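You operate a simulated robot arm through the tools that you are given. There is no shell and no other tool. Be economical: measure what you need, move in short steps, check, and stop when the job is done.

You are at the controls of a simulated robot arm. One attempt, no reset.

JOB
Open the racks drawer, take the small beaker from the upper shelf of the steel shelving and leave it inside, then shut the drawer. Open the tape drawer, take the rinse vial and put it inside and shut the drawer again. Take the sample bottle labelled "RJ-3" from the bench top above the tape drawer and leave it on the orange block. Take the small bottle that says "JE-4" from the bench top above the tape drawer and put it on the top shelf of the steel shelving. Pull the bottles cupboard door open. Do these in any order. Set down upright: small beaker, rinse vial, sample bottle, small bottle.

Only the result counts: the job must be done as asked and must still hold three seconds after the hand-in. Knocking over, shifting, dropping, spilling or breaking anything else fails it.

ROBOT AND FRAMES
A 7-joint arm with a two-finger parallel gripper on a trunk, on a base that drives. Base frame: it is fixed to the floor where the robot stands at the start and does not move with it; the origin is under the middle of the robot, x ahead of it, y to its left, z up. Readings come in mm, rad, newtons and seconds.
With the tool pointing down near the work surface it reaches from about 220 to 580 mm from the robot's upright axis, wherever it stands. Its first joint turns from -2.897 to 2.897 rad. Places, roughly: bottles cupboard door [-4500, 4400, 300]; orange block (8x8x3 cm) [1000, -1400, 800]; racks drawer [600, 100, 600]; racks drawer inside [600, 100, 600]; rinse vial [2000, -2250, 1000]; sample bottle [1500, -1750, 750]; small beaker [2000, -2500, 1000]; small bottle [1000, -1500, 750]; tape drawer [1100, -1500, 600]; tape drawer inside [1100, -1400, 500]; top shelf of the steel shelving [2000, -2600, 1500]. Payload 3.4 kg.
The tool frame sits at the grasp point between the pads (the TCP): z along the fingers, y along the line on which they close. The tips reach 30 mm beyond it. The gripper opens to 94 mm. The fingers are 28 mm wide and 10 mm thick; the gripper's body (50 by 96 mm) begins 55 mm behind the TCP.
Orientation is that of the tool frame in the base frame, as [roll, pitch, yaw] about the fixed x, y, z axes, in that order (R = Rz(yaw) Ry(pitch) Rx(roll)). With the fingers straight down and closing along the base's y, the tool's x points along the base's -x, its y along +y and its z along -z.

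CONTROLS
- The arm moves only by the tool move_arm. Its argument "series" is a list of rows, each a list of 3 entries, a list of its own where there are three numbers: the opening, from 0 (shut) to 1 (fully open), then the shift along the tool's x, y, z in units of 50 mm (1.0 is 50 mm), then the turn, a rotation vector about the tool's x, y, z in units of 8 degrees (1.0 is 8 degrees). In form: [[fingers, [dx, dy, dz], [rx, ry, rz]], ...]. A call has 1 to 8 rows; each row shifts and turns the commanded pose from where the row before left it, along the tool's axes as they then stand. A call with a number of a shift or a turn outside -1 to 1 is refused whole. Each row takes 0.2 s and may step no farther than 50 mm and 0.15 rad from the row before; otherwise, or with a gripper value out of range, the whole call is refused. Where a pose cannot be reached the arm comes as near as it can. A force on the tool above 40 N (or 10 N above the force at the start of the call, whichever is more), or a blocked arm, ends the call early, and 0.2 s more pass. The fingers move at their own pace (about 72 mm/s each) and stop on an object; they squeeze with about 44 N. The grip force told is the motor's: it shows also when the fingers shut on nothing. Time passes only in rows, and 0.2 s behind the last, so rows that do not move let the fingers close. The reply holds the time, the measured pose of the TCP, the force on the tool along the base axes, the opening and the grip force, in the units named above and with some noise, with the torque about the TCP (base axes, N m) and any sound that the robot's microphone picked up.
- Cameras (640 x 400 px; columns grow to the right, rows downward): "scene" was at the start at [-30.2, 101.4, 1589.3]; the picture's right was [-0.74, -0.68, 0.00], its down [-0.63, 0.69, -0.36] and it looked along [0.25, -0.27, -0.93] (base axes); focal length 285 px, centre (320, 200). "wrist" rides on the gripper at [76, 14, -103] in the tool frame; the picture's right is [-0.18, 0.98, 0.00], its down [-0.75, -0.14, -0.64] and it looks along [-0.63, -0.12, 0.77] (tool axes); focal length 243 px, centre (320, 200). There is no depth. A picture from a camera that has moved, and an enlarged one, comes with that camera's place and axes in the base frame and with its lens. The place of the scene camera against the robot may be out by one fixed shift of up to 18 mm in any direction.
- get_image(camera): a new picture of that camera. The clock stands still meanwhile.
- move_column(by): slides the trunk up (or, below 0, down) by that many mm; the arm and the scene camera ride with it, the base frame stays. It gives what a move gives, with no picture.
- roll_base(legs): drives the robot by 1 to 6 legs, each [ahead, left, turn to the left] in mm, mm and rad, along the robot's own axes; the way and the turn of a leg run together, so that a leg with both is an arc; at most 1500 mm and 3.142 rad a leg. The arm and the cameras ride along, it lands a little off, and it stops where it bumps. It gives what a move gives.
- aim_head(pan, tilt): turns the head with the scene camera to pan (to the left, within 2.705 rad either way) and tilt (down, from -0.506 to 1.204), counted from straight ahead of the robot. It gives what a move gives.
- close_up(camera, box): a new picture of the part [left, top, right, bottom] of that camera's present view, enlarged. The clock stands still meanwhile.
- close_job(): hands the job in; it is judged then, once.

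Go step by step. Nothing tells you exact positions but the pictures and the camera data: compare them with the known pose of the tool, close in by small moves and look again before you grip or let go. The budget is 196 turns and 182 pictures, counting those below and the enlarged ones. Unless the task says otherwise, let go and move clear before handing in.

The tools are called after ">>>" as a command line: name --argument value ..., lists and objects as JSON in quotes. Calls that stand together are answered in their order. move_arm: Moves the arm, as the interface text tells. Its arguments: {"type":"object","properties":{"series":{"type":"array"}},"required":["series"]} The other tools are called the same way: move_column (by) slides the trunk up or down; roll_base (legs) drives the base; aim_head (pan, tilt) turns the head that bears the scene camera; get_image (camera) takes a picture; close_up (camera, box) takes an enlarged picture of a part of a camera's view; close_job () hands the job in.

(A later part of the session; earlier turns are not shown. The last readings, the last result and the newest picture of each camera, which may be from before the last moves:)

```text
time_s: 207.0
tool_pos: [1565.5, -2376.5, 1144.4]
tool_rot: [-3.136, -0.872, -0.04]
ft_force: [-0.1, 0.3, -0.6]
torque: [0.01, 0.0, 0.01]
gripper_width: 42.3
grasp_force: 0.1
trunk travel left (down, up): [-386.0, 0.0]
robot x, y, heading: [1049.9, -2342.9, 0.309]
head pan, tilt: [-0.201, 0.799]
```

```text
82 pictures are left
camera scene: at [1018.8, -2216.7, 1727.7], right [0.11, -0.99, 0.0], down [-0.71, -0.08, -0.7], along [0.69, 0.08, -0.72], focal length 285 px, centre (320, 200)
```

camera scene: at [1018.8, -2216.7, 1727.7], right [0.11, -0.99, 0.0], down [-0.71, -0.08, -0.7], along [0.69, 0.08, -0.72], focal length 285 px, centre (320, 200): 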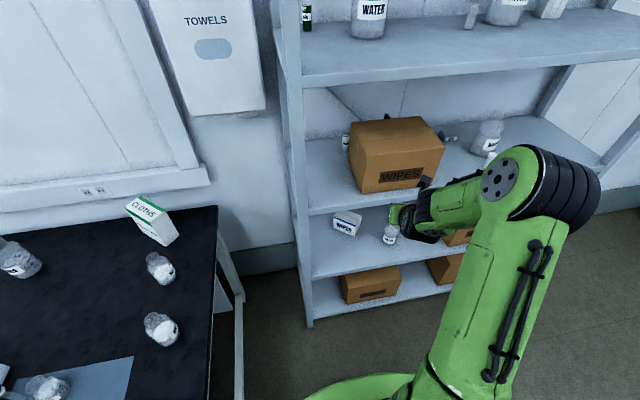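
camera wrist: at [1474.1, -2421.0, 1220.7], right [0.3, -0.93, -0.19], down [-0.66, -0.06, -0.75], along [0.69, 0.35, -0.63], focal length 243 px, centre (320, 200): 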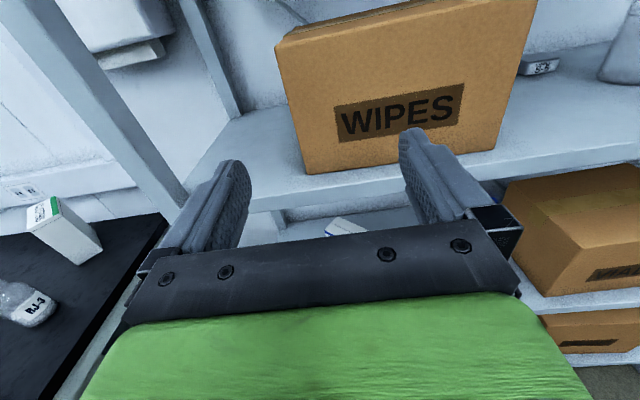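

Yaw is limited in this twisted camera-up pose. I'll untwist to the natural roll (camera below the pitched hand), which should allow more yaw.

>>> move_arm --series '[[0.45, [0, 0, 0], [0, 0, -1]], [0.45, [0, 0, 0], [0, 0, -1]], [0.45, [0, 0, 0], [0, 0, -1]], [0.45, [0, 0, 0], [0, 0, -1]], [0.45, [0, 0, 0], [0, 0, -1]], [0.45, [0, 0, 0], [0, 0, -1]], [0.45, [0, 0, 0], [0, 0, -1]], [0.45, [0, 0, 0], [0, 0, -1]]]'

>>> move_arm --series '[[0.45, [0, 0, 0], [0, 0, -1]], [0.45, [0, 0, 0], [0, 0, -1]], [0.45, [0, 0, 0], [0, 0, -1]], [0.45, [0, 0, 0], [0, 0, -1]], [0.45, [0, 0, 0], [0, 0, -1]], [0.45, [0, 0, 0], [0, 0, -1]], [0.45, [0, 0, 0], [0, 0, -1]], [0.45, [0, 0, 0], [0, 0, -1]]]'

>>> move_arm --series '[[0.45, [0, 0, 0], [0, 0, -1]], [0.45, [0, 0, 0], [0, 0, -1]], [0.45, [0, 0, 0], [0, 0, -1]], [0.45, [0, 0, 0], [0, 0, -1]], [0.45, [0, 0, 0], [0, 0, -1]], [0.45, [0, 0, 0], [0, 0, -1]], [0.45, [0, 0, 0], [0, 0, -0.5]]]'

>>> get_image --camera "scene"

```text
time_s: 208.8
tool_pos: [1564.7, -2376.0, 1144.6]
tool_rot: [2.321, -0.344, 1.232]
ft_force: [-0.3, -0.5, 0.1]
torque: [0.02, -0.02, -0.02]
gripper_width: 42.3
grasp_force: 0.0
trunk travel left (down, up): [-386.0, 0.0]
robot x, y, heading: [1050.5, -2343.1, 0.305]
head pan, tilt: [-0.201, 0.799]
```

```text
time_s: 210.6
tool_pos: [1563.8, -2377.1, 1145.3]
tool_rot: [2.387, 0.49, 2.0]
ft_force: [-0.8, -1.0, -0.2]
torque: [-0.01, -0.01, -0.01]
gripper_width: 42.2
grasp_force: 0.1
trunk travel left (down, up): [-386.0, 0.0]
robot x, y, heading: [1050.9, -2344.6, 0.307]
head pan, tilt: [-0.201, 0.799]
```

```text
time_s: 212.2
tool_pos: [1565.1, -2376.4, 1145.1]
tool_rot: [3.14, 0.872, 3.104]
ft_force: [0.1, -0.3, 0.1]
torque: [0.02, 0.01, -0.01]
gripper_width: 42.1
grasp_force: 0.1
trunk travel left (down, up): [-386.0, 0.0]
robot x, y, heading: [1047.8, -2343.2, 0.314]
head pan, tilt: [-0.201, 0.799]
```

```text
81 pictures are left
camera scene: at [1018.8, -2216.8, 1727.7], right [0.11, -0.99, 0.0], down [-0.71, -0.08, -0.7], along [0.69, 0.08, -0.72], focal length 285 px, centre (320, 200)
```

scene: 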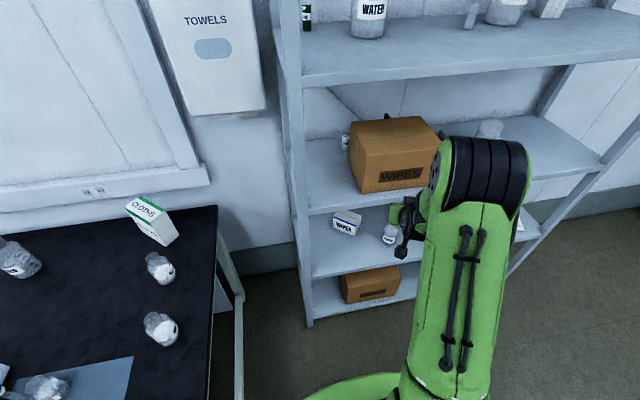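

Now test more yaw to the right.

>>> move_arm --series '[[0.45, [0, 0, 0], [0.766, 0, 0.643]], [0.45, [0, 0, 0], [0.766, 0, 0.643]], [0.45, [0, 0, 0], [0.766, 0, 0.643]], [0.45, [0, 0, 0], [0.766, 0, 0.643]], [0.45, [0, 0, 0], [0.766, 0, 0.643]], [0.45, [0, 0, 0], [0, 0, 0]]]'

>>> get_image --camera "scene"

```text
time_s: 213.6
tool_pos: [1564.9, -2376.7, 1145.0]
tool_rot: [3.139, 0.871, 2.401]
ft_force: [-0.1, 0.2, -1.3]
torque: [0.0, 0.03, 0.01]
gripper_width: 42.4
grasp_force: 0.1
trunk travel left (down, up): [-386.0, 0.0]
robot x, y, heading: [1051.6, -2339.9, 0.31]
head pan, tilt: [-0.201, 0.799]
```

```text
80 pictures are left
camera scene: at [1018.4, -2217.3, 1727.7], right [0.11, -0.99, 0.0], down [-0.71, -0.08, -0.7], along [0.69, 0.08, -0.72], focal length 285 px, centre (320, 200)
```

scene: 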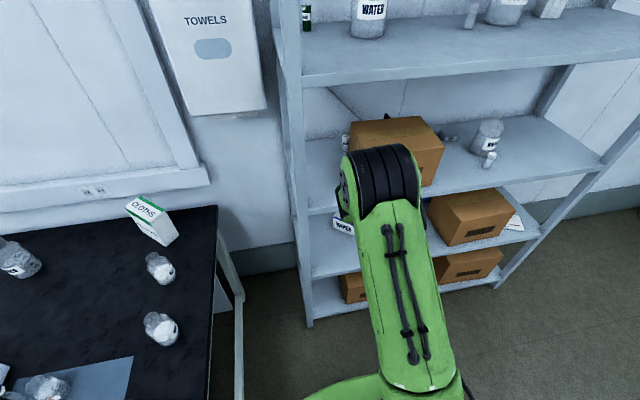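

Yaw of 60° works now with the elbow high. I'll lower the trunk so the elbow stays under shelf A, reduce yaw to 20° for entering the gap left of the box, and bring the tool to the left.

>>> move_column --by -200

>>> move_arm --series '[[0.45, [0, 0, 0], [-0.766, 0, -0.643]], [0.45, [0, 0, 0], [-0.766, 0, -0.643]], [0.45, [0, 0, 0], [-0.766, 0, -0.643]], [0.45, [0, 0, 0], [-0.766, 0, -0.643]], [0.45, [0, 0, 0], [-0.766, 0, -0.643]], [0.45, [0.198, 0.846, -0.236], [0, 0, 0]], [0.45, [0.198, 0.846, -0.236], [0, 0, 0]], [0.45, [0.198, 0.846, -0.236], [0, 0, 0]]]'

>>> move_arm --series '[[0.45, [0.198, 0.846, -0.236], [0, 0, 0]], [0.45, [0.198, 0.846, -0.236], [0, 0, 0]], [0.45, [-0.63, 0, -0.53], [0, 0, 0]], [0.45, [-0.63, 0, -0.53], [0, 0, 0]], [0.45, [-0.63, 0, -0.53], [0, 0, 0]], [0.45, [-0.63, 0, -0.53], [0, 0, 0]], [0.45, [0, 0, 0], [0, 0, 0]]]'

>>> get_image --camera "scene"

```text
time_s: 215.8
tool_pos: [1565.7, -2376.9, 946.6]
tool_rot: [3.139, 0.871, 2.402]
ft_force: [0.2, 0.6, -0.1]
torque: [0.0, -0.01, -0.02]
gripper_width: 42.4
grasp_force: 0.1
trunk travel left (down, up): [-186.0, 200.0]
robot x, y, heading: [1053.2, -2345.1, 0.31]
head pan, tilt: [-0.201, 0.799]
```

```text
time_s: 217.6
tool_pos: [1524.5, -2245.5, 947.2]
tool_rot: [3.138, 0.875, 3.1]
ft_force: [0.5, 0.0, 0.0]
torque: [-0.02, -0.01, -0.04]
gripper_width: 42.3
grasp_force: 0.1
trunk travel left (down, up): [-186.0, 200.0]
robot x, y, heading: [1047.7, -2345.4, 0.306]
head pan, tilt: [-0.201, 0.799]
```

```text
time_s: 219.2
tool_pos: [1496.0, -2164.0, 1110.7]
tool_rot: [3.136, 0.872, 3.102]
ft_force: [-0.1, 0.4, 0.5]
torque: [-0.01, -0.02, -0.03]
gripper_width: 42.1
grasp_force: 0.0
trunk travel left (down, up): [-186.0, 200.0]
robot x, y, heading: [1051.2, -2343.0, 0.311]
head pan, tilt: [-0.201, 0.799]
```

```text
79 pictures are left
camera scene: at [1019.1, -2216.6, 1528.4], right [0.11, -0.99, 0.0], down [-0.71, -0.08, -0.7], along [0.69, 0.08, -0.72], focal length 285 px, centre (320, 200)
```

scene: 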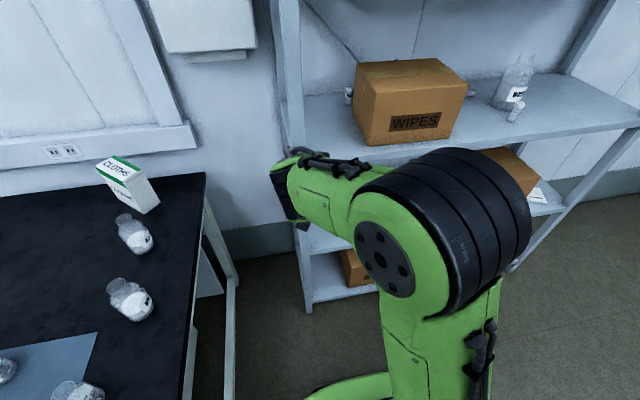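

Move the base right so the tool lines up with the gap left of the box, then forward to the shelf front.

>>> roll_base --legs '[[0, -128, -0.008], [170, 0, 0]]'

>>> aim_head --pan 0.1 --tilt 0.5

>>> get_image --camera "scene"

>>> get_image --camera "wrist"

```text
time_s: 221.5
tool_pos: [1694.1, -2239.8, 1109.4]
tool_rot: [3.138, 0.871, 3.094]
ft_force: [0.5, -0.1, 0.2]
torque: [-0.02, 0.01, 0.0]
gripper_width: 42.3
grasp_force: 0.1
trunk travel left (down, up): [-186.0, 200.0]
robot x, y, heading: [1246.3, -2418.1, 0.305]
head pan, tilt: [-0.201, 0.799]
```

```text
time_s: 222.3
tool_pos: [1692.8, -2241.2, 1110.0]
tool_rot: [3.136, 0.873, 3.093]
ft_force: [0.6, -0.2, -0.7]
torque: [-0.05, 0.03, 0.02]
gripper_width: 42.2
grasp_force: 0.0
trunk travel left (down, up): [-186.0, 200.0]
robot x, y, heading: [1248.1, -2417.9, 0.3]
head pan, tilt: [0.099, 0.499]
```

```text
78 pictures are left
camera scene: at [1219.7, -2263.7, 1554.3], right [0.39, -0.92, 0.0], down [-0.44, -0.19, -0.88], along [0.81, 0.34, -0.48], focal length 285 px, centre (320, 200)
```

scene: 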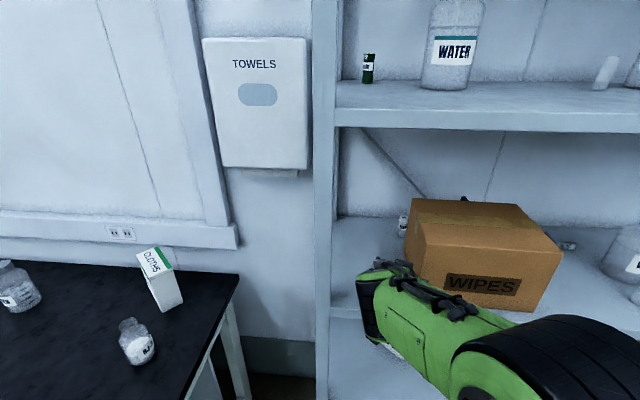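

```text
77 pictures are left
camera wrist: at [1568.3, -2220.9, 1117.6], right [0.16, 0.98, 0.14], down [-0.01, -0.14, 0.99], along [0.99, -0.16, -0.01], focal length 243 px, centre (320, 200)
```

wrist: 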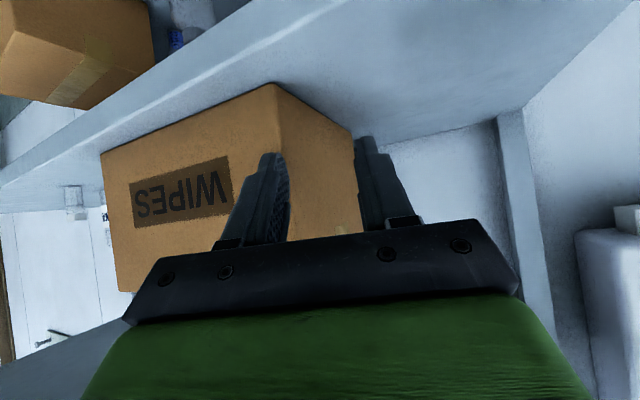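

The tool is at the gap entrance. I'll steepen the pitch a bit, raise 30 mm, and advance 120 mm with the arm, then check clearances.

>>> move_arm --series '[[0.45, [-0.386, 0, -0.46], [0, 0.7, 0]], [0.45, [0, 0, 0], [0, 0.55, 0]], [0.45, [-0.576, 0.274, 0.483], [0, 0, 0]], [0.45, [-0.576, 0.274, 0.483], [0, 0, 0]], [0.45, [-0.576, 0.274, 0.483], [0, 0, 0]], [0.45, [0, 0, 0], [0, 0, 0]]]'

>>> get_image --camera "scene"

>>> get_image --camera "wrist"

```text
time_s: 223.7
tool_pos: [1799.8, -2205.4, 1138.4]
tool_rot: [3.138, 0.698, 3.095]
ft_force: [0.2, -0.1, 0.4]
torque: [0.01, -0.01, 0.0]
gripper_width: 42.2
grasp_force: 0.1
trunk travel left (down, up): [-186.0, 200.0]
robot x, y, heading: [1244.3, -2418.3, 0.303]
head pan, tilt: [0.099, 0.499]
```

```text
76 pictures are left
camera scene: at [1218.5, -2264.1, 1554.4], right [0.39, -0.92, 0.0], down [-0.44, -0.19, -0.88], along [0.81, 0.34, -0.48], focal length 285 px, centre (320, 200)
```

scene: 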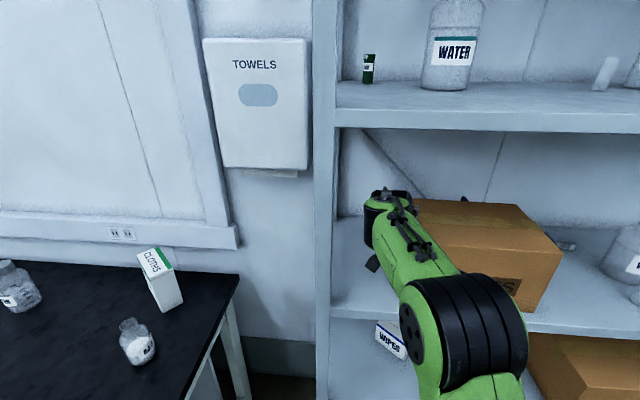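

```text
75 pictures are left
camera wrist: at [1678.7, -2185.6, 1167.8], right [0.18, 0.98, 0.12], down [0.16, -0.15, 0.98], along [0.97, -0.16, -0.18], focal length 243 px, centre (320, 200)
```

wrist: 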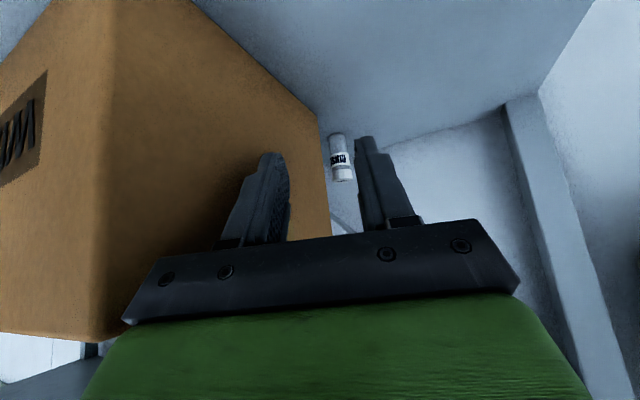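

The vial is visible past the box corner at about (1990, −2202), top z≈1089. Advance the base 80 mm, then check again.

>>> roll_base --legs '[[80, 0, 0]]'

>>> move_arm --series '[[0.45, [-0.5, 0.238, 0.42], [0, 0, 0]], [0.45, [-0.5, 0.238, 0.42], [0, 0, 0]], [0.45, [0, 0, 0], [0, 0, 0]]]'

>>> get_image --camera "scene"

>>> get_image --camera "wrist"

```text
time_s: 224.8
tool_pos: [1879.6, -2181.4, 1135.2]
tool_rot: [3.138, 0.697, 3.094]
ft_force: [0.0, -0.4, -1.9]
torque: [0.0, 0.04, -0.01]
gripper_width: 42.1
grasp_force: 0.0
trunk travel left (down, up): [-186.0, 200.0]
robot x, y, heading: [1324.2, -2392.5, 0.301]
head pan, tilt: [0.099, 0.499]
```

```text
time_s: 225.6
tool_pos: [1944.8, -2159.8, 1138.2]
tool_rot: [3.138, 0.698, 3.094]
ft_force: [-0.2, -0.4, 0.6]
torque: [0.01, -0.03, 0.01]
gripper_width: 42.2
grasp_force: 0.0
trunk travel left (down, up): [-186.0, 200.0]
robot x, y, heading: [1321.0, -2389.1, 0.306]
head pan, tilt: [0.099, 0.499]
```

```text
74 pictures are left
camera scene: at [1295.7, -2239.9, 1554.4], right [0.39, -0.92, 0.0], down [-0.44, -0.19, -0.88], along [0.81, 0.34, -0.48], focal length 285 px, centre (320, 200)
```

scene: 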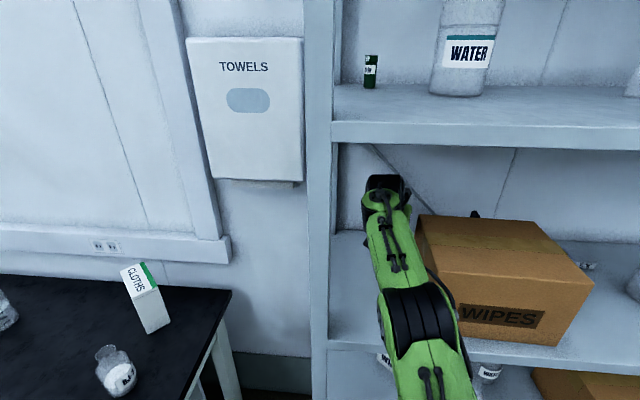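

```text
73 pictures are left
camera wrist: at [1822.4, -2139.0, 1167.2], right [0.18, 0.98, 0.12], down [0.16, -0.15, 0.98], along [0.97, -0.16, -0.18], focal length 243 px, centre (320, 200)
```

wrist: 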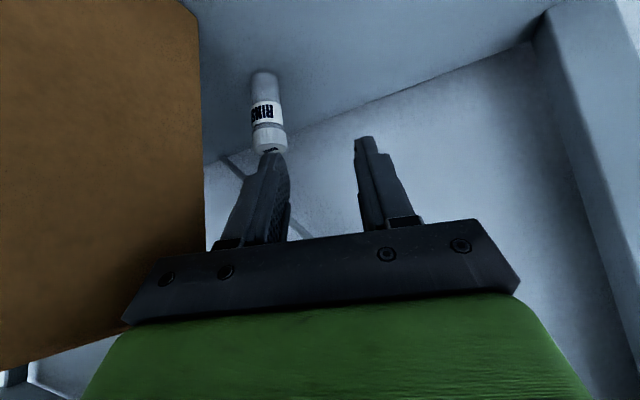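

Vial at (1990, −2201), direction 60° right of the tool. Now yaw the tool to 60° while drifting slightly right.

>>> move_arm --series '[[0.5, [-0.03, -0.113, 0.026], [0.643, 0, 0.766]], [0.5, [-0.043, -0.106, 0.036], [0.643, 0, 0.766]], [0.5, [-0.054, -0.097, 0.045], [0.643, 0, 0.766]], [0.5, [0, 0, 0], [0.643, 0, 0.766]], [0.5, [0, 0, 0], [0.643, 0, 0.766]], [0.5, [0, 0, 0], [0, 0, 0]]]'

>>> get_image --camera "scene"

>>> get_image --camera "wrist"

```text
time_s: 227.0
tool_pos: [1903.8, -2188.1, 1102.6]
tool_rot: [3.139, 0.692, 2.47]
ft_force: [0.5, 0.6, 0.5]
torque: [0.0, -0.02, -0.03]
gripper_width: 47.2
grasp_force: 0.0
out of reach, approached as far as the arm can: row 2, 3, 4, 5
trunk travel left (down, up): [-186.0, 200.0]
robot x, y, heading: [1328.1, -2390.5, 0.296]
head pan, tilt: [0.099, 0.499]
```

```text
72 pictures are left
camera scene: at [1298.7, -2241.5, 1554.6], right [0.39, -0.92, 0.0], down [-0.44, -0.19, -0.88], along [0.81, 0.34, -0.48], focal length 285 px, centre (320, 200)
```

scene: 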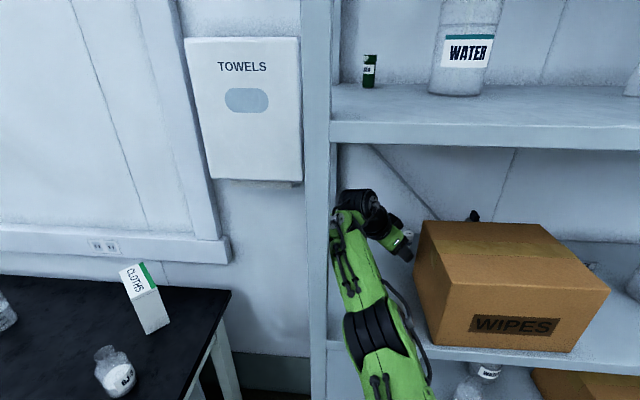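

```text
71 pictures are left
camera wrist: at [1815.9, -2099.2, 1132.4], right [0.72, 0.68, 0.12], down [0.04, -0.22, 0.98], along [0.69, -0.7, -0.19], focal length 243 px, centre (320, 200)
```

wrist: 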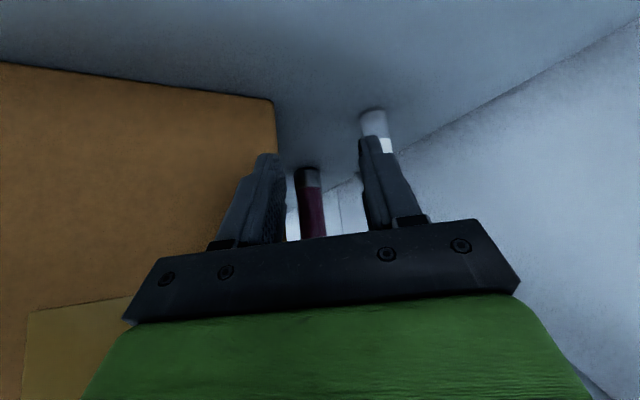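

The arm is at its reach limit. I'll raise the trunk (shoulder closer) in steps while keeping the tool height, and move the base 40 mm forward.

>>> roll_base --legs '[[40, 0, 0]]'

>>> move_column --by 50

>>> move_arm --series '[[0.5, [0.32, 0, 0.38], [0, 0, 0]], [0.5, [0.32, 0, 0.38], [0, 0, 0]], [0.5, [0, 0, 0], [0, 0, 0]]]'

>>> move_column --by 50

>>> get_image --camera "scene"

>>> get_image --camera "wrist"

```text
time_s: 227.9
tool_pos: [1941.1, -2172.7, 1100.7]
tool_rot: [3.141, 0.695, 2.476]
ft_force: [0.1, 0.0, -0.1]
torque: [-0.02, 0.01, -0.05]
gripper_width: 46.9
grasp_force: 0.1
trunk travel left (down, up): [-186.0, 200.0]
robot x, y, heading: [1359.0, -2378.7, 0.301]
head pan, tilt: [0.099, 0.499]
```

```text
time_s: 228.8
tool_pos: [1941.0, -2174.1, 1152.2]
tool_rot: [3.14, 0.697, 2.475]
ft_force: [0.0, 0.1, 0.0]
torque: [-0.01, 0.0, -0.01]
gripper_width: 47.1
grasp_force: 0.1
trunk travel left (down, up): [-236.0, 150.0]
robot x, y, heading: [1361.7, -2381.8, 0.302]
head pan, tilt: [0.099, 0.499]
```

```text
time_s: 229.6
tool_pos: [1941.3, -2175.9, 1103.0]
tool_rot: [3.139, 0.695, 2.473]
ft_force: [0.8, -0.3, -0.2]
torque: [-0.02, -0.04, 0.03]
gripper_width: 46.8
grasp_force: 0.1
trunk travel left (down, up): [-236.0, 150.0]
robot x, y, heading: [1360.8, -2380.8, 0.301]
head pan, tilt: [0.099, 0.499]
```

```text
time_s: 230.5
tool_pos: [1940.6, -2174.7, 1153.9]
tool_rot: [3.134, 0.696, 2.471]
ft_force: [0.3, 0.5, -0.4]
torque: [-0.02, -0.04, -0.03]
gripper_width: 47.0
grasp_force: 0.0
trunk travel left (down, up): [-286.0, 100.0]
robot x, y, heading: [1361.0, -2384.1, 0.301]
head pan, tilt: [0.099, 0.499]
```

```text
70 pictures are left
camera scene: at [1337.1, -2230.8, 1654.4], right [0.39, -0.92, 0.0], down [-0.44, -0.18, -0.88], along [0.81, 0.34, -0.48], focal length 285 px, centre (320, 200)
```

scene: 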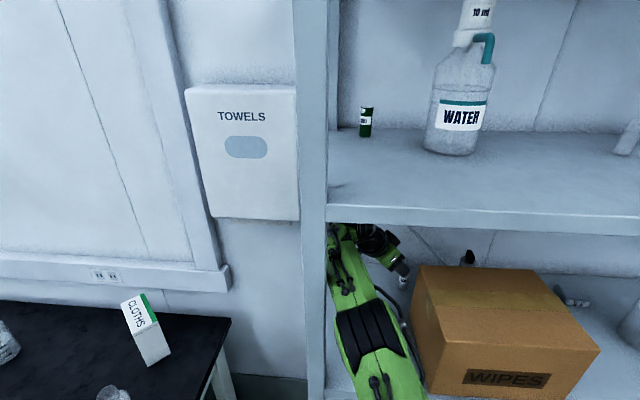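

```text
69 pictures are left
camera wrist: at [1853.3, -2087.0, 1183.8], right [0.72, 0.69, 0.12], down [0.04, -0.22, 0.97], along [0.69, -0.69, -0.19], focal length 243 px, centre (320, 200)
```

wrist: 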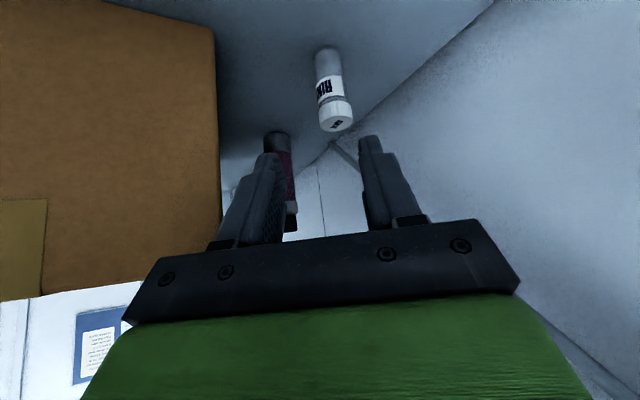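

The vial is in line with the tool; the box corner has ~25 mm clearance. Add one more yaw step, shift left ~22 mm, and descend beside the vial.

>>> move_arm --series '[[0.5, [0, 0, 0], [0.643, 0, 0.766]], [0.5, [0, 0.43, 0], [0, 0, 0]], [0.5, [0.377, 0, 0.449], [0, 0, 0]], [0.5, [0.377, 0, 0.449], [0, 0, 0]], [0.5, [0, 0, 0], [0, 0, 0]]]'

>>> get_image --camera "wrist"

>>> get_image --camera "scene"

```text
time_s: 231.7
tool_pos: [1944.2, -2163.9, 1091.6]
tool_rot: [3.139, 0.696, 2.335]
ft_force: [1.4, -0.6, 0.4]
torque: [0.01, 0.03, -0.02]
gripper_width: 47.0
grasp_force: 0.1
out of reach, approached as far as the arm can: row 2
trunk travel left (down, up): [-286.0, 100.0]
robot x, y, heading: [1360.4, -2383.6, 0.3]
head pan, tilt: [0.099, 0.499]
```

```text
68 pictures are left
camera wrist: at [1871.1, -2063.4, 1122.1], right [0.81, 0.58, 0.12], down [0.01, -0.22, 0.98], along [0.59, -0.79, -0.18], focal length 243 px, centre (320, 200)
```

wrist: 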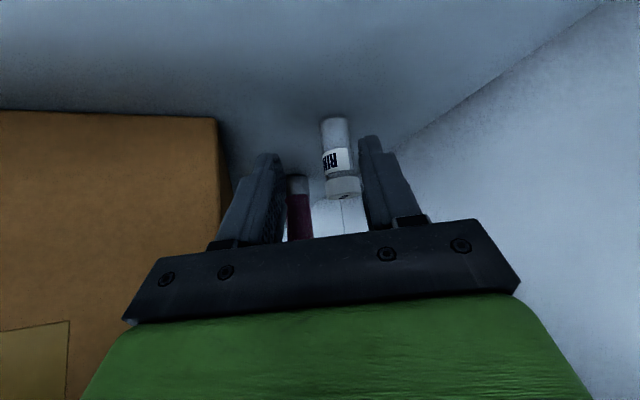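

```text
67 pictures are left
camera scene: at [1334.6, -2227.3, 1653.6], right [0.39, -0.92, 0.0], down [-0.44, -0.19, -0.88], along [0.81, 0.34, -0.48], focal length 285 px, centre (320, 200)
```

scene: 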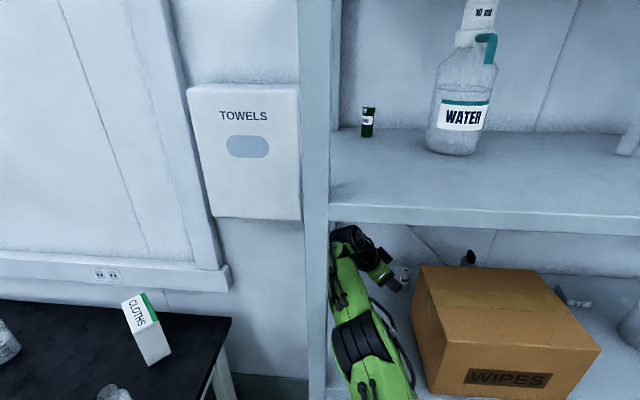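

Still in line, needing ~12 mm left and ~50 mm advance. Descend 25 mm and go half-way.

>>> move_arm --series '[[0.5, [0.32, 0, 0.38], [0, 0, 0]], [0.5, [0, 0.24, 0], [0, 0, 0]], [0.5, [-0.39, 0, 0.33], [0, 0, 0]], [0.5, [0, 0, 0], [0, 0, 0]]]'

>>> get_image --camera "wrist"

```text
time_s: 232.7
tool_pos: [1971.8, -2174.0, 1066.9]
tool_rot: [3.139, 0.695, 2.335]
ft_force: [-0.3, 0.2, -0.4]
torque: [-0.04, 0.05, 0.01]
gripper_width: 47.0
grasp_force: 0.0
trunk travel left (down, up): [-286.0, 100.0]
robot x, y, heading: [1364.1, -2378.2, 0.301]
head pan, tilt: [0.099, 0.499]
```

```text
66 pictures are left
camera wrist: at [1896.8, -2074.6, 1096.1], right [0.81, 0.58, 0.12], down [0.01, -0.22, 0.98], along [0.59, -0.78, -0.18], focal length 243 px, centre (320, 200)
```

wrist: 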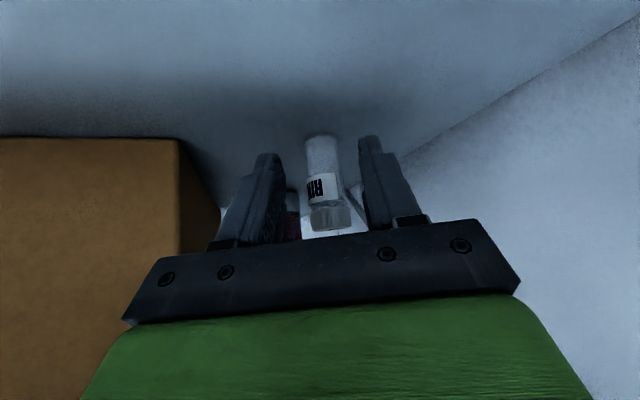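

Centred now. Advance 26 mm and close.

>>> move_arm --series '[[0.5, [-0.2, 0.01, 0.167], [0, 0, 0]], [0.5, [-0.2, 0.01, 0.167], [0, 0, 0]], [0.3, [0, 0, 0], [0, 0, 0]], [0.15, [0, 0, 0], [0, 0, 0]], [0.1, [0, 0, 0], [0, 0, 0]], [0.1, [0, 0, 0], [0, 0, 0]]]'

>>> get_image --camera "wrist"

```text
time_s: 234.1
tool_pos: [1981.9, -2197.2, 1063.1]
tool_rot: [3.14, 0.695, 2.336]
ft_force: [-0.9, 0.3, -0.4]
torque: [0.0, 0.02, 0.0]
gripper_width: 24.3
grasp_force: 44.5
out of reach, approached as far as the arm can: row 1, 2
trunk travel left (down, up): [-286.0, 100.0]
robot x, y, heading: [1361.3, -2381.5, 0.3]
head pan, tilt: [0.099, 0.499]
```

```text
65 pictures are left
camera wrist: at [1906.5, -2097.0, 1093.6], right [0.81, 0.58, 0.12], down [0.01, -0.22, 0.98], along [0.59, -0.79, -0.18], focal length 243 px, centre (320, 200)
```

wrist: 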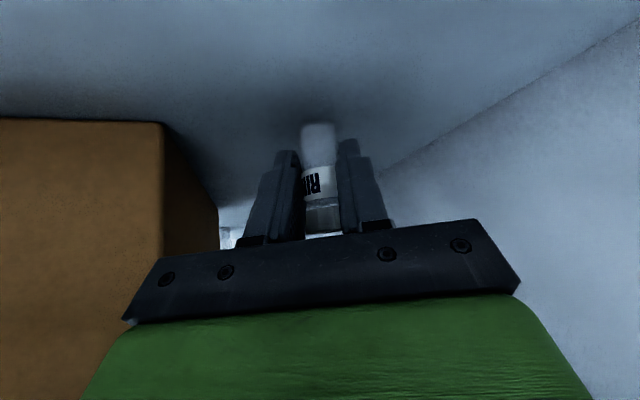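

Gripped (24 mm). Lift 40 mm, back out along the tool, and un-yaw.

>>> move_column --by 40

>>> move_arm --series '[[0.1, [0.23, 0, -0.193], [0, 0, 0]], [0.1, [0.23, 0, -0.193], [0, 0, 0]], [0.1, [0.23, 0, -0.193], [0, 0, 0]], [0.1, [0, 0, 0], [0, 0, 0]]]'

>>> get_image --camera "wrist"

>>> get_image --camera "scene"

```text
time_s: 234.9
tool_pos: [1979.7, -2196.4, 1104.5]
tool_rot: [3.141, 0.695, 2.335]
ft_force: [0.2, 0.6, -0.2]
torque: [-0.01, 0.01, -0.01]
gripper_width: 24.3
grasp_force: 44.2
trunk travel left (down, up): [-326.0, 60.0]
robot x, y, heading: [1363.3, -2381.7, 0.297]
head pan, tilt: [0.099, 0.499]
```

```text
time_s: 235.9
tool_pos: [1948.9, -2163.5, 1104.1]
tool_rot: [3.139, 0.696, 2.335]
ft_force: [0.1, 0.5, -0.2]
torque: [0.02, -0.02, 0.01]
gripper_width: 24.5
grasp_force: 44.1
trunk travel left (down, up): [-326.0, 60.0]
robot x, y, heading: [1361.0, -2382.3, 0.302]
head pan, tilt: [0.099, 0.499]
```

```text
64 pictures are left
camera wrist: at [1875.1, -2064.6, 1134.0], right [0.81, 0.58, 0.12], down [0.01, -0.22, 0.98], along [0.59, -0.79, -0.18], focal length 243 px, centre (320, 200)
```

wrist: 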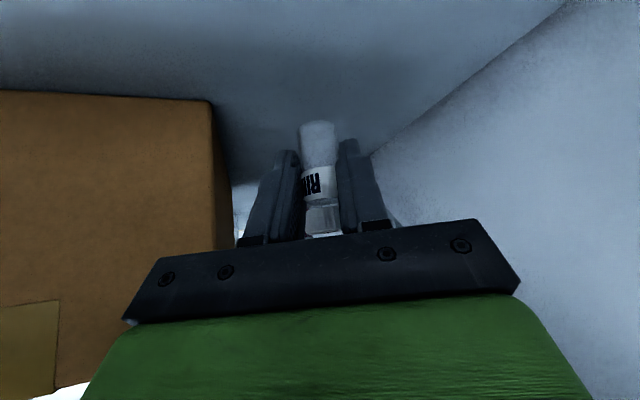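

```text
63 pictures are left
camera scene: at [1335.4, -2228.4, 1694.2], right [0.39, -0.92, 0.0], down [-0.44, -0.19, -0.88], along [0.81, 0.34, -0.48], focal length 285 px, centre (320, 200)
```

scene: 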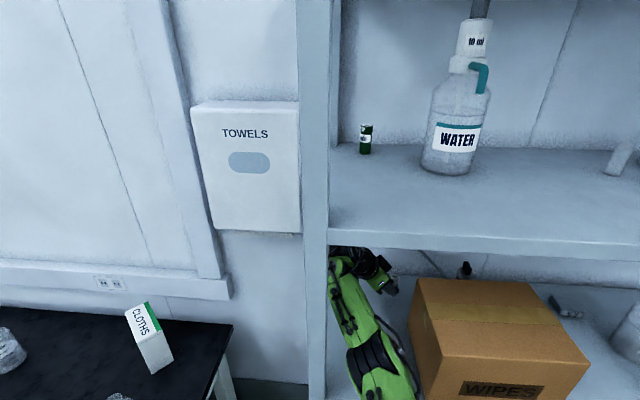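

Holding the vial. Un-yaw by 40° and back out of the shelf.

>>> move_arm --series '[[0.1, [0, 0, 0], [-0.643, 0, -0.766]], [0.1, [0, 0, 0], [-0.643, 0, -0.766]], [0.1, [0, 0, 0], [-0.643, 0, -0.766]], [0.1, [0, 0, 0], [-0.643, 0, -0.766]], [0.1, [0, 0, 0], [-0.643, 0, -0.766]], [0.1, [0, 0, 0], [0, 0, 0]]]'

>>> get_image --camera "wrist"

>>> roll_base --legs '[[-450, 0, 0]]'

>>> get_image --camera "scene"

```text
time_s: 237.3
tool_pos: [1958.6, -2162.4, 1109.7]
tool_rot: [3.093, 0.706, 2.682]
ft_force: [-0.6, -0.2, -1.1]
torque: [-0.03, 0.0, 0.01]
gripper_width: 24.0
grasp_force: 43.9
out of reach, approached as far as the arm can: row 3, 4, 5
trunk travel left (down, up): [-326.0, 60.0]
robot x, y, heading: [1360.3, -2379.1, 0.302]
head pan, tilt: [0.099, 0.499]
```

```text
62 pictures are left
camera wrist: at [1851.9, -2098.4, 1138.7], right [0.53, 0.83, 0.16], down [0.07, -0.23, 0.97], along [0.84, -0.51, -0.18], focal length 243 px, centre (320, 200)
```

wrist: 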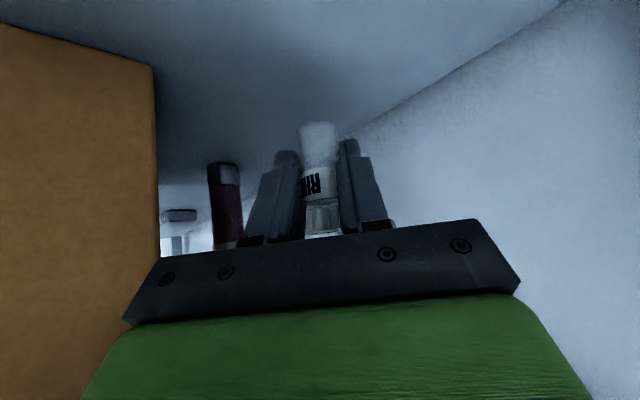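

```text
time_s: 238.7
tool_pos: [1881.7, -2226.4, 1105.8]
tool_rot: [3.094, 0.702, 2.564]
ft_force: [3.2, -4.7, -5.0]
torque: [0.34, 0.06, 0.23]
gripper_width: 24.0
grasp_force: 43.9
trunk travel left (down, up): [-326.0, 60.0]
robot x, y, heading: [1260.3, -2377.6, 0.212]
head pan, tilt: [0.099, 0.499]
stopped in leg 1: the robot was blocked; the commanded pose is now the measured one
```

```text
61 pictures are left
camera scene: at [1260.7, -2222.8, 1693.9], right [0.3, -0.95, 0.0], down [-0.47, -0.15, -0.87], along [0.83, 0.27, -0.49], focal length 285 px, centre (320, 200)
```

scene: 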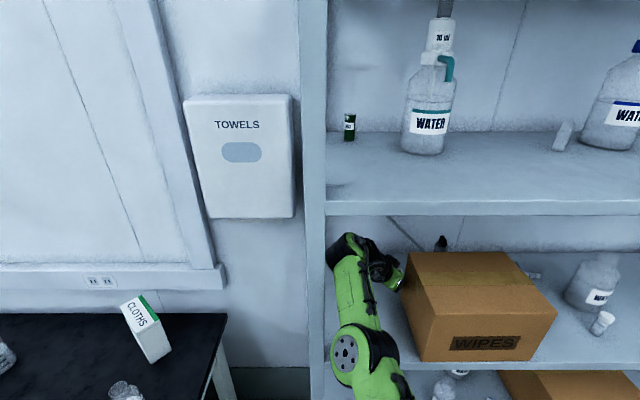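

The wrist caught the front post while backing out because the tool was still yawed. I'll reverse that base motion first and inspect the box.

>>> roll_base --legs '[[95, -20, 0.088]]'

>>> get_image --camera "scene"

>>> get_image --camera "wrist"

```text
time_s: 239.4
tool_pos: [1883.1, -2225.3, 1109.5]
tool_rot: [3.086, 0.707, 2.566]
ft_force: [0.3, 0.6, 0.3]
torque: [-0.04, -0.02, -0.03]
gripper_width: 24.1
grasp_force: 43.8
trunk travel left (down, up): [-326.0, 60.0]
robot x, y, heading: [1264.4, -2386.8, 0.216]
head pan, tilt: [0.099, 0.499]
stopped in leg 1: the robot was blocked; the commanded pose is now the measured one
```

```text
60 pictures are left
camera scene: at [1257.5, -2224.9, 1694.1], right [0.31, -0.95, 0.0], down [-0.46, -0.15, -0.88], along [0.83, 0.27, -0.48], focal length 285 px, centre (320, 200)
```

scene: 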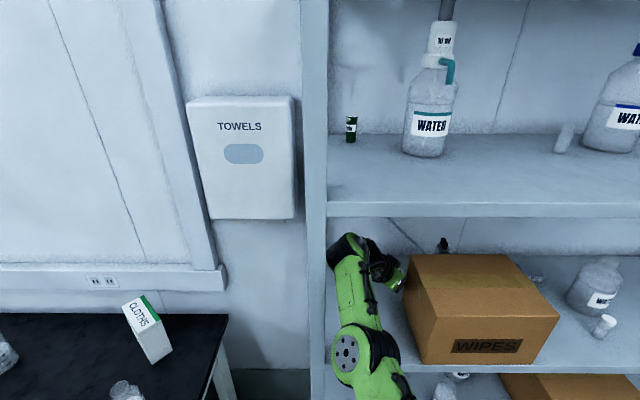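

```text
59 pictures are left
camera wrist: at [1784.9, -2149.8, 1140.1], right [0.62, 0.77, 0.16], down [0.04, -0.23, 0.97], along [0.78, -0.6, -0.18], focal length 243 px, centre (320, 200)
```

wrist: 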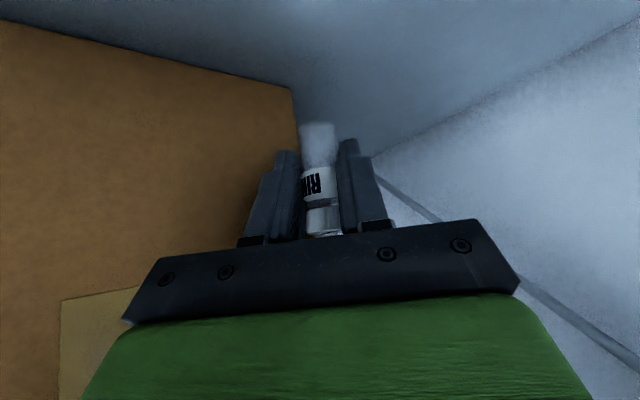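

>>> close_up --camera "scene" --box '[310, 210, 570, 373]'

```text
2.45 times, centred on (440, 292) of scene
camera zoom: at [1257.5, -2224.9, 1694.1], right [0.31, -0.95, 0.0], down [-0.46, -0.15, -0.88], along [0.83, 0.27, -0.48], focal length 700 px, centre (26, -24)
```

zoom: 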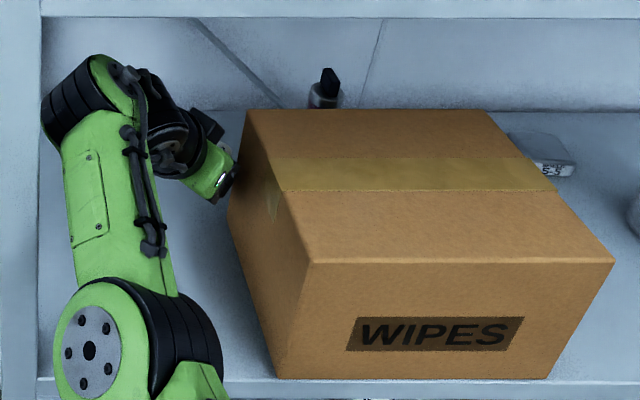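

The box has been nudged ~40 mm to the right; I'll free the arm first and then restore the box. Lift the hand relative to the shoulder so un-yawing becomes possible.

>>> move_arm --series '[[0.1, [-0.32, 0.1, -0.38], [0, 0, 0]], [0.1, [-0.32, 0.1, -0.38], [0, 0, 0]], [0.1, [0, 0, 0], [0, 0, 0]]]'

>>> move_column --by -60

>>> move_arm --series '[[0.1, [-0.32, 0, -0.38], [0, 0, 0]], [0.1, [-0.32, 0, -0.38], [0, 0, 0]], [0.1, [0, 0, 0], [0, 0, 0]]]'

>>> move_column --by -50

>>> get_image --camera "scene"

```text
time_s: 240.2
tool_pos: [1888.8, -2220.7, 1162.4]
tool_rot: [3.082, 0.705, 2.563]
ft_force: [0.3, -0.2, 0.3]
torque: [0.01, 0.0, 0.02]
gripper_width: 24.2
grasp_force: 43.7
trunk travel left (down, up): [-326.0, 60.0]
robot x, y, heading: [1264.1, -2381.8, 0.211]
head pan, tilt: [0.099, 0.499]
```

```text
time_s: 241.2
tool_pos: [1882.9, -2223.9, 1100.6]
tool_rot: [3.084, 0.705, 2.565]
ft_force: [0.3, 0.7, -0.2]
torque: [0.01, 0.05, 0.01]
gripper_width: 24.1
grasp_force: 44.4
trunk travel left (down, up): [-266.0, 120.0]
robot x, y, heading: [1266.7, -2381.3, 0.22]
head pan, tilt: [0.099, 0.499]
```

```text
time_s: 242.1
tool_pos: [1875.4, -2218.9, 1157.4]
tool_rot: [3.075, 0.715, 2.563]
ft_force: [-0.9, -2.0, 0.7]
torque: [0.06, 0.0, 0.0]
gripper_width: 24.2
grasp_force: 43.5
trunk travel left (down, up): [-266.0, 120.0]
robot x, y, heading: [1265.0, -2381.9, 0.216]
head pan, tilt: [0.099, 0.499]
```

```text
time_s: 243.0
tool_pos: [1880.8, -2217.9, 1102.8]
tool_rot: [3.084, 0.709, 2.567]
ft_force: [0.5, 0.2, -0.3]
torque: [0.03, -0.01, 0.02]
gripper_width: 24.1
grasp_force: 43.7
trunk travel left (down, up): [-216.0, 170.0]
robot x, y, heading: [1268.7, -2382.1, 0.216]
head pan, tilt: [0.099, 0.499]
```

```text
57 pictures are left
camera scene: at [1250.6, -2226.0, 1583.8], right [0.31, -0.95, 0.0], down [-0.45, -0.15, -0.88], along [0.83, 0.27, -0.48], focal length 285 px, centre (320, 200)
```

scene: 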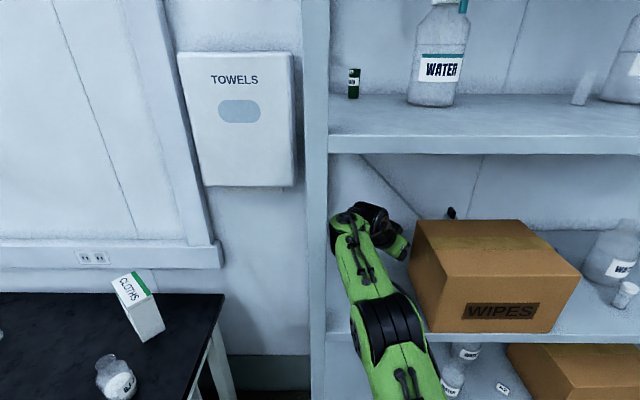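

Now un-yaw step by step.

>>> move_arm --series '[[0.1, [0, 0.08, 0], [-0.643, 0, -0.766]], [0.1, [0, 0.08, 0], [-0.643, 0, -0.766]], [0.1, [0, 0.08, 0], [-0.643, 0, -0.766]], [0.1, [0, 0, 0], [-0.643, 0, -0.766]], [0.1, [0, 0, 0], [0, 0, 0]]]'

>>> get_image --camera "scene"

>>> get_image --camera "wrist"

```text
time_s: 244.2
tool_pos: [1886.7, -2206.3, 1104.9]
tool_rot: [3.102, 0.732, 3.139]
ft_force: [0.5, 0.5, -0.6]
torque: [0.01, 0.03, 0.01]
gripper_width: 24.2
grasp_force: 44.1
trunk travel left (down, up): [-216.0, 170.0]
robot x, y, heading: [1264.0, -2378.5, 0.219]
head pan, tilt: [0.099, 0.499]
```

```text
56 pictures are left
camera scene: at [1251.1, -2225.2, 1583.9], right [0.31, -0.95, 0.0], down [-0.45, -0.15, -0.88], along [0.83, 0.27, -0.48], focal length 285 px, centre (320, 200)
```

scene: 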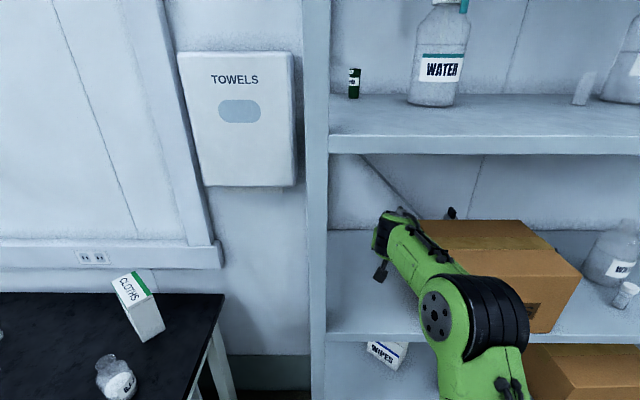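

```text
55 pictures are left
camera wrist: at [1762.0, -2195.7, 1130.0], right [0.11, 0.98, 0.15], down [0.14, -0.17, 0.98], along [0.98, -0.09, -0.15], focal length 243 px, centre (320, 200)
```

wrist: 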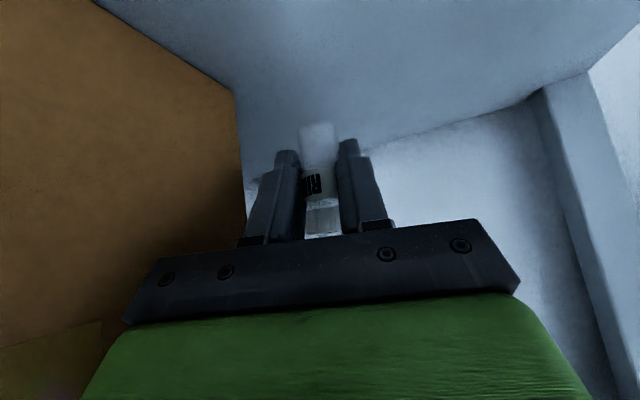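

The arm is free of the post. Back straight out.

>>> roll_base --legs '[[-420, 0, 0]]'

>>> roll_base --legs '[[-250, 0, 0.08]]'

>>> get_image --camera "scene"

>>> get_image --camera "wrist"

```text
time_s: 246.7
tool_pos: [1482.1, -2297.1, 1104.5]
tool_rot: [3.103, 0.733, 3.136]
ft_force: [-0.4, -0.2, -0.8]
torque: [0.0, 0.01, 0.01]
gripper_width: 24.0
grasp_force: 44.2
trunk travel left (down, up): [-216.0, 170.0]
robot x, y, heading: [861.9, -2469.0, 0.217]
head pan, tilt: [0.099, 0.499]
```

```text
time_s: 248.6
tool_pos: [1224.3, -2314.6, 1103.6]
tool_rot: [3.103, 0.733, -3.072]
ft_force: [-1.0, -1.3, 0.0]
torque: [-0.02, 0.0, 0.0]
gripper_width: 24.0
grasp_force: 44.1
trunk travel left (down, up): [-216.0, 170.0]
robot x, y, heading: [614.8, -2533.4, 0.295]
head pan, tilt: [0.099, 0.499]
```

```text
54 pictures are left
camera scene: at [590.4, -2379.9, 1584.0], right [0.38, -0.92, 0.0], down [-0.44, -0.18, -0.88], along [0.81, 0.34, -0.48], focal length 285 px, centre (320, 200)
```

scene: 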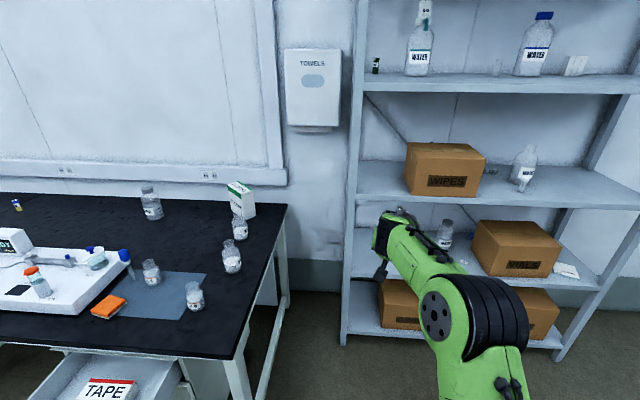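

```text
53 pictures are left
camera wrist: at [1098.8, -2312.7, 1130.6], right [0.04, 0.99, 0.15], down [0.15, -0.16, 0.98], along [0.99, -0.02, -0.15], focal length 243 px, centre (320, 200)
```

wrist: 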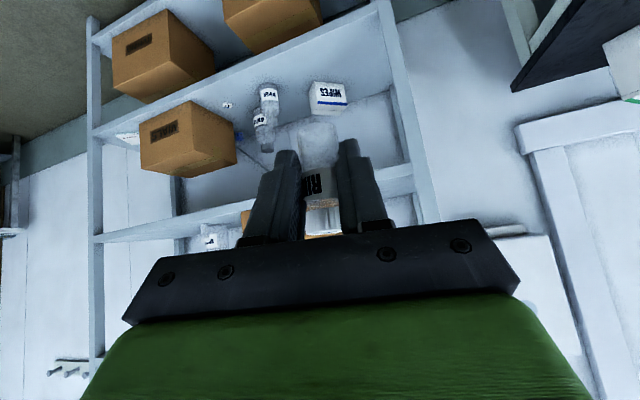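

The vial is held. I'll set it briefly on the clear bench spot right of the orange block, to regrip it from straight above for the drawer. Drive there.

>>> roll_base --legs '[[-66, 0, 0.005], [0, 779, 0]]'

>>> aim_head --pan -0.15 --tilt 0.75

>>> move_arm --series '[[0.1, [0, 0, 0], [0.277, 0.27, 0]], [0.1, [0, 0, 0], [0, 0, 0]]]'

>>> move_column --by -190

>>> get_image --camera "scene"

```text
time_s: 253.3
tool_pos: [934.8, -1600.1, 1104.4]
tool_rot: [3.103, 0.731, -3.067]
ft_force: [0.5, 0.9, 0.2]
torque: [-0.01, 0.02, -0.01]
gripper_width: 24.0
grasp_force: 43.9
trunk travel left (down, up): [-216.0, 170.0]
robot x, y, heading: [326.5, -1823.8, 0.294]
head pan, tilt: [0.099, 0.499]
```

```text
time_s: 254.0
tool_pos: [936.1, -1600.4, 1103.8]
tool_rot: [3.1, 0.732, -3.066]
ft_force: [0.0, -0.2, -0.9]
torque: [-0.03, 0.03, 0.01]
gripper_width: 24.0
grasp_force: 44.0
trunk travel left (down, up): [-216.0, 170.0]
robot x, y, heading: [328.8, -1823.1, 0.3]
head pan, tilt: [-0.15, 0.75]
```

```text
time_s: 254.6
tool_pos: [935.6, -1600.6, 1103.6]
tool_rot: [-3.142, 0.695, -3.065]
ft_force: [-0.3, -0.1, 0.2]
torque: [-0.01, 0.02, 0.0]
gripper_width: 24.3
grasp_force: 43.9
trunk travel left (down, up): [-216.0, 170.0]
robot x, y, heading: [328.6, -1822.0, 0.305]
head pan, tilt: [-0.15, 0.75]
```

```text
time_s: 256.7
tool_pos: [934.7, -1602.5, 914.1]
tool_rot: [-3.141, 0.693, -3.066]
ft_force: [-0.1, -0.1, -0.4]
torque: [-0.03, -0.02, -0.01]
gripper_width: 24.2
grasp_force: 44.0
trunk travel left (down, up): [-26.0, 360.0]
robot x, y, heading: [328.5, -1823.3, 0.298]
head pan, tilt: [-0.15, 0.75]
```

```text
52 pictures are left
camera scene: at [300.5, -1692.7, 1371.6], right [0.15, -0.99, 0.0], down [-0.67, -0.1, -0.73], along [0.72, 0.11, -0.68], focal length 285 px, centre (320, 200)
```

scene: 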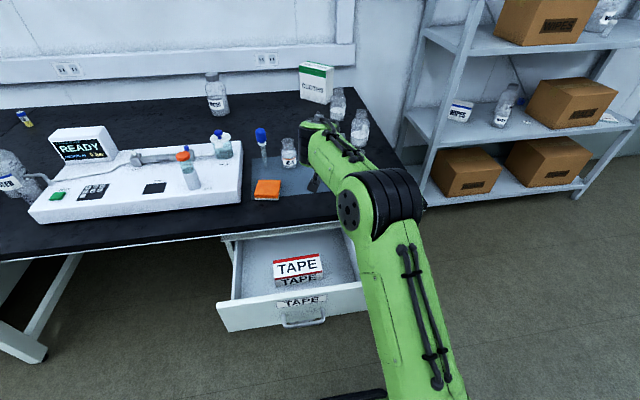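

Spot is clear. Lower with the arm to just above the bench, then creep to contact.

>>> move_arm --series '[[0.1, [0.45, 0, 0.536], [0, 0, 0]], [0.1, [0.45, 0, 0.536], [0, 0, 0]], [0.1, [0.386, 0, 0.46], [0, 0, 0]], [0.1, [0.045, 0, 0.054], [0, 0, 0]], [0.1, [0.045, 0, 0.054], [0, 0, 0]], [0.1, [0.045, 0, 0.054], [0, 0, 0]], [0.1, [0.045, 0, 0.054], [0, 0, 0]], [0.1, [0, 0, 0], [0, 0, 0]]]'

```text
time_s: 258.5
tool_pos: [935.0, -1602.2, 798.9]
tool_rot: [-3.141, 0.694, -3.065]
ft_force: [-0.5, 0.4, -0.5]
torque: [0.01, 0.03, -0.04]
gripper_width: 24.3
grasp_force: 43.9
trunk travel left (down, up): [-26.0, 360.0]
robot x, y, heading: [329.3, -1824.6, 0.298]
head pan, tilt: [-0.15, 0.75]
```

>>> move_arm --series '[[0.1, [0.032, 0, 0.038], [0, 0, 0]], [0.1, [0.032, 0, 0.038], [0, 0, 0]], [0.1, [0.032, 0, 0.038], [0, 0, 0]], [0.1, [0, 0, 0], [0, 0, 0]]]'

>>> get_image --camera "wrist"

```text
time_s: 259.5
tool_pos: [934.5, -1601.8, 797.8]
tool_rot: [3.138, 0.708, -3.069]
ft_force: [1.1, 1.5, 29.8]
torque: [0.11, -0.5, 0.05]
gripper_width: 24.1
grasp_force: 44.8
trunk travel left (down, up): [-26.0, 360.0]
robot x, y, heading: [327.8, -1823.5, 0.299]
head pan, tilt: [-0.15, 0.75]
```

```text
51 pictures are left
camera wrist: at [810.1, -1597.0, 826.3], right [0.06, 0.99, 0.12], down [0.17, -0.13, 0.98], along [0.98, -0.04, -0.17], focal length 243 px, centre (320, 200)
```

wrist: 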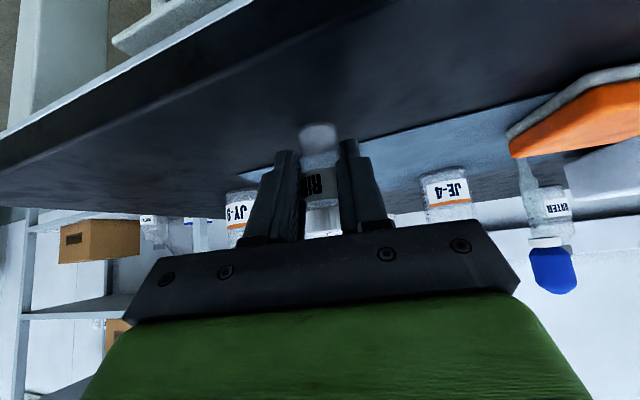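

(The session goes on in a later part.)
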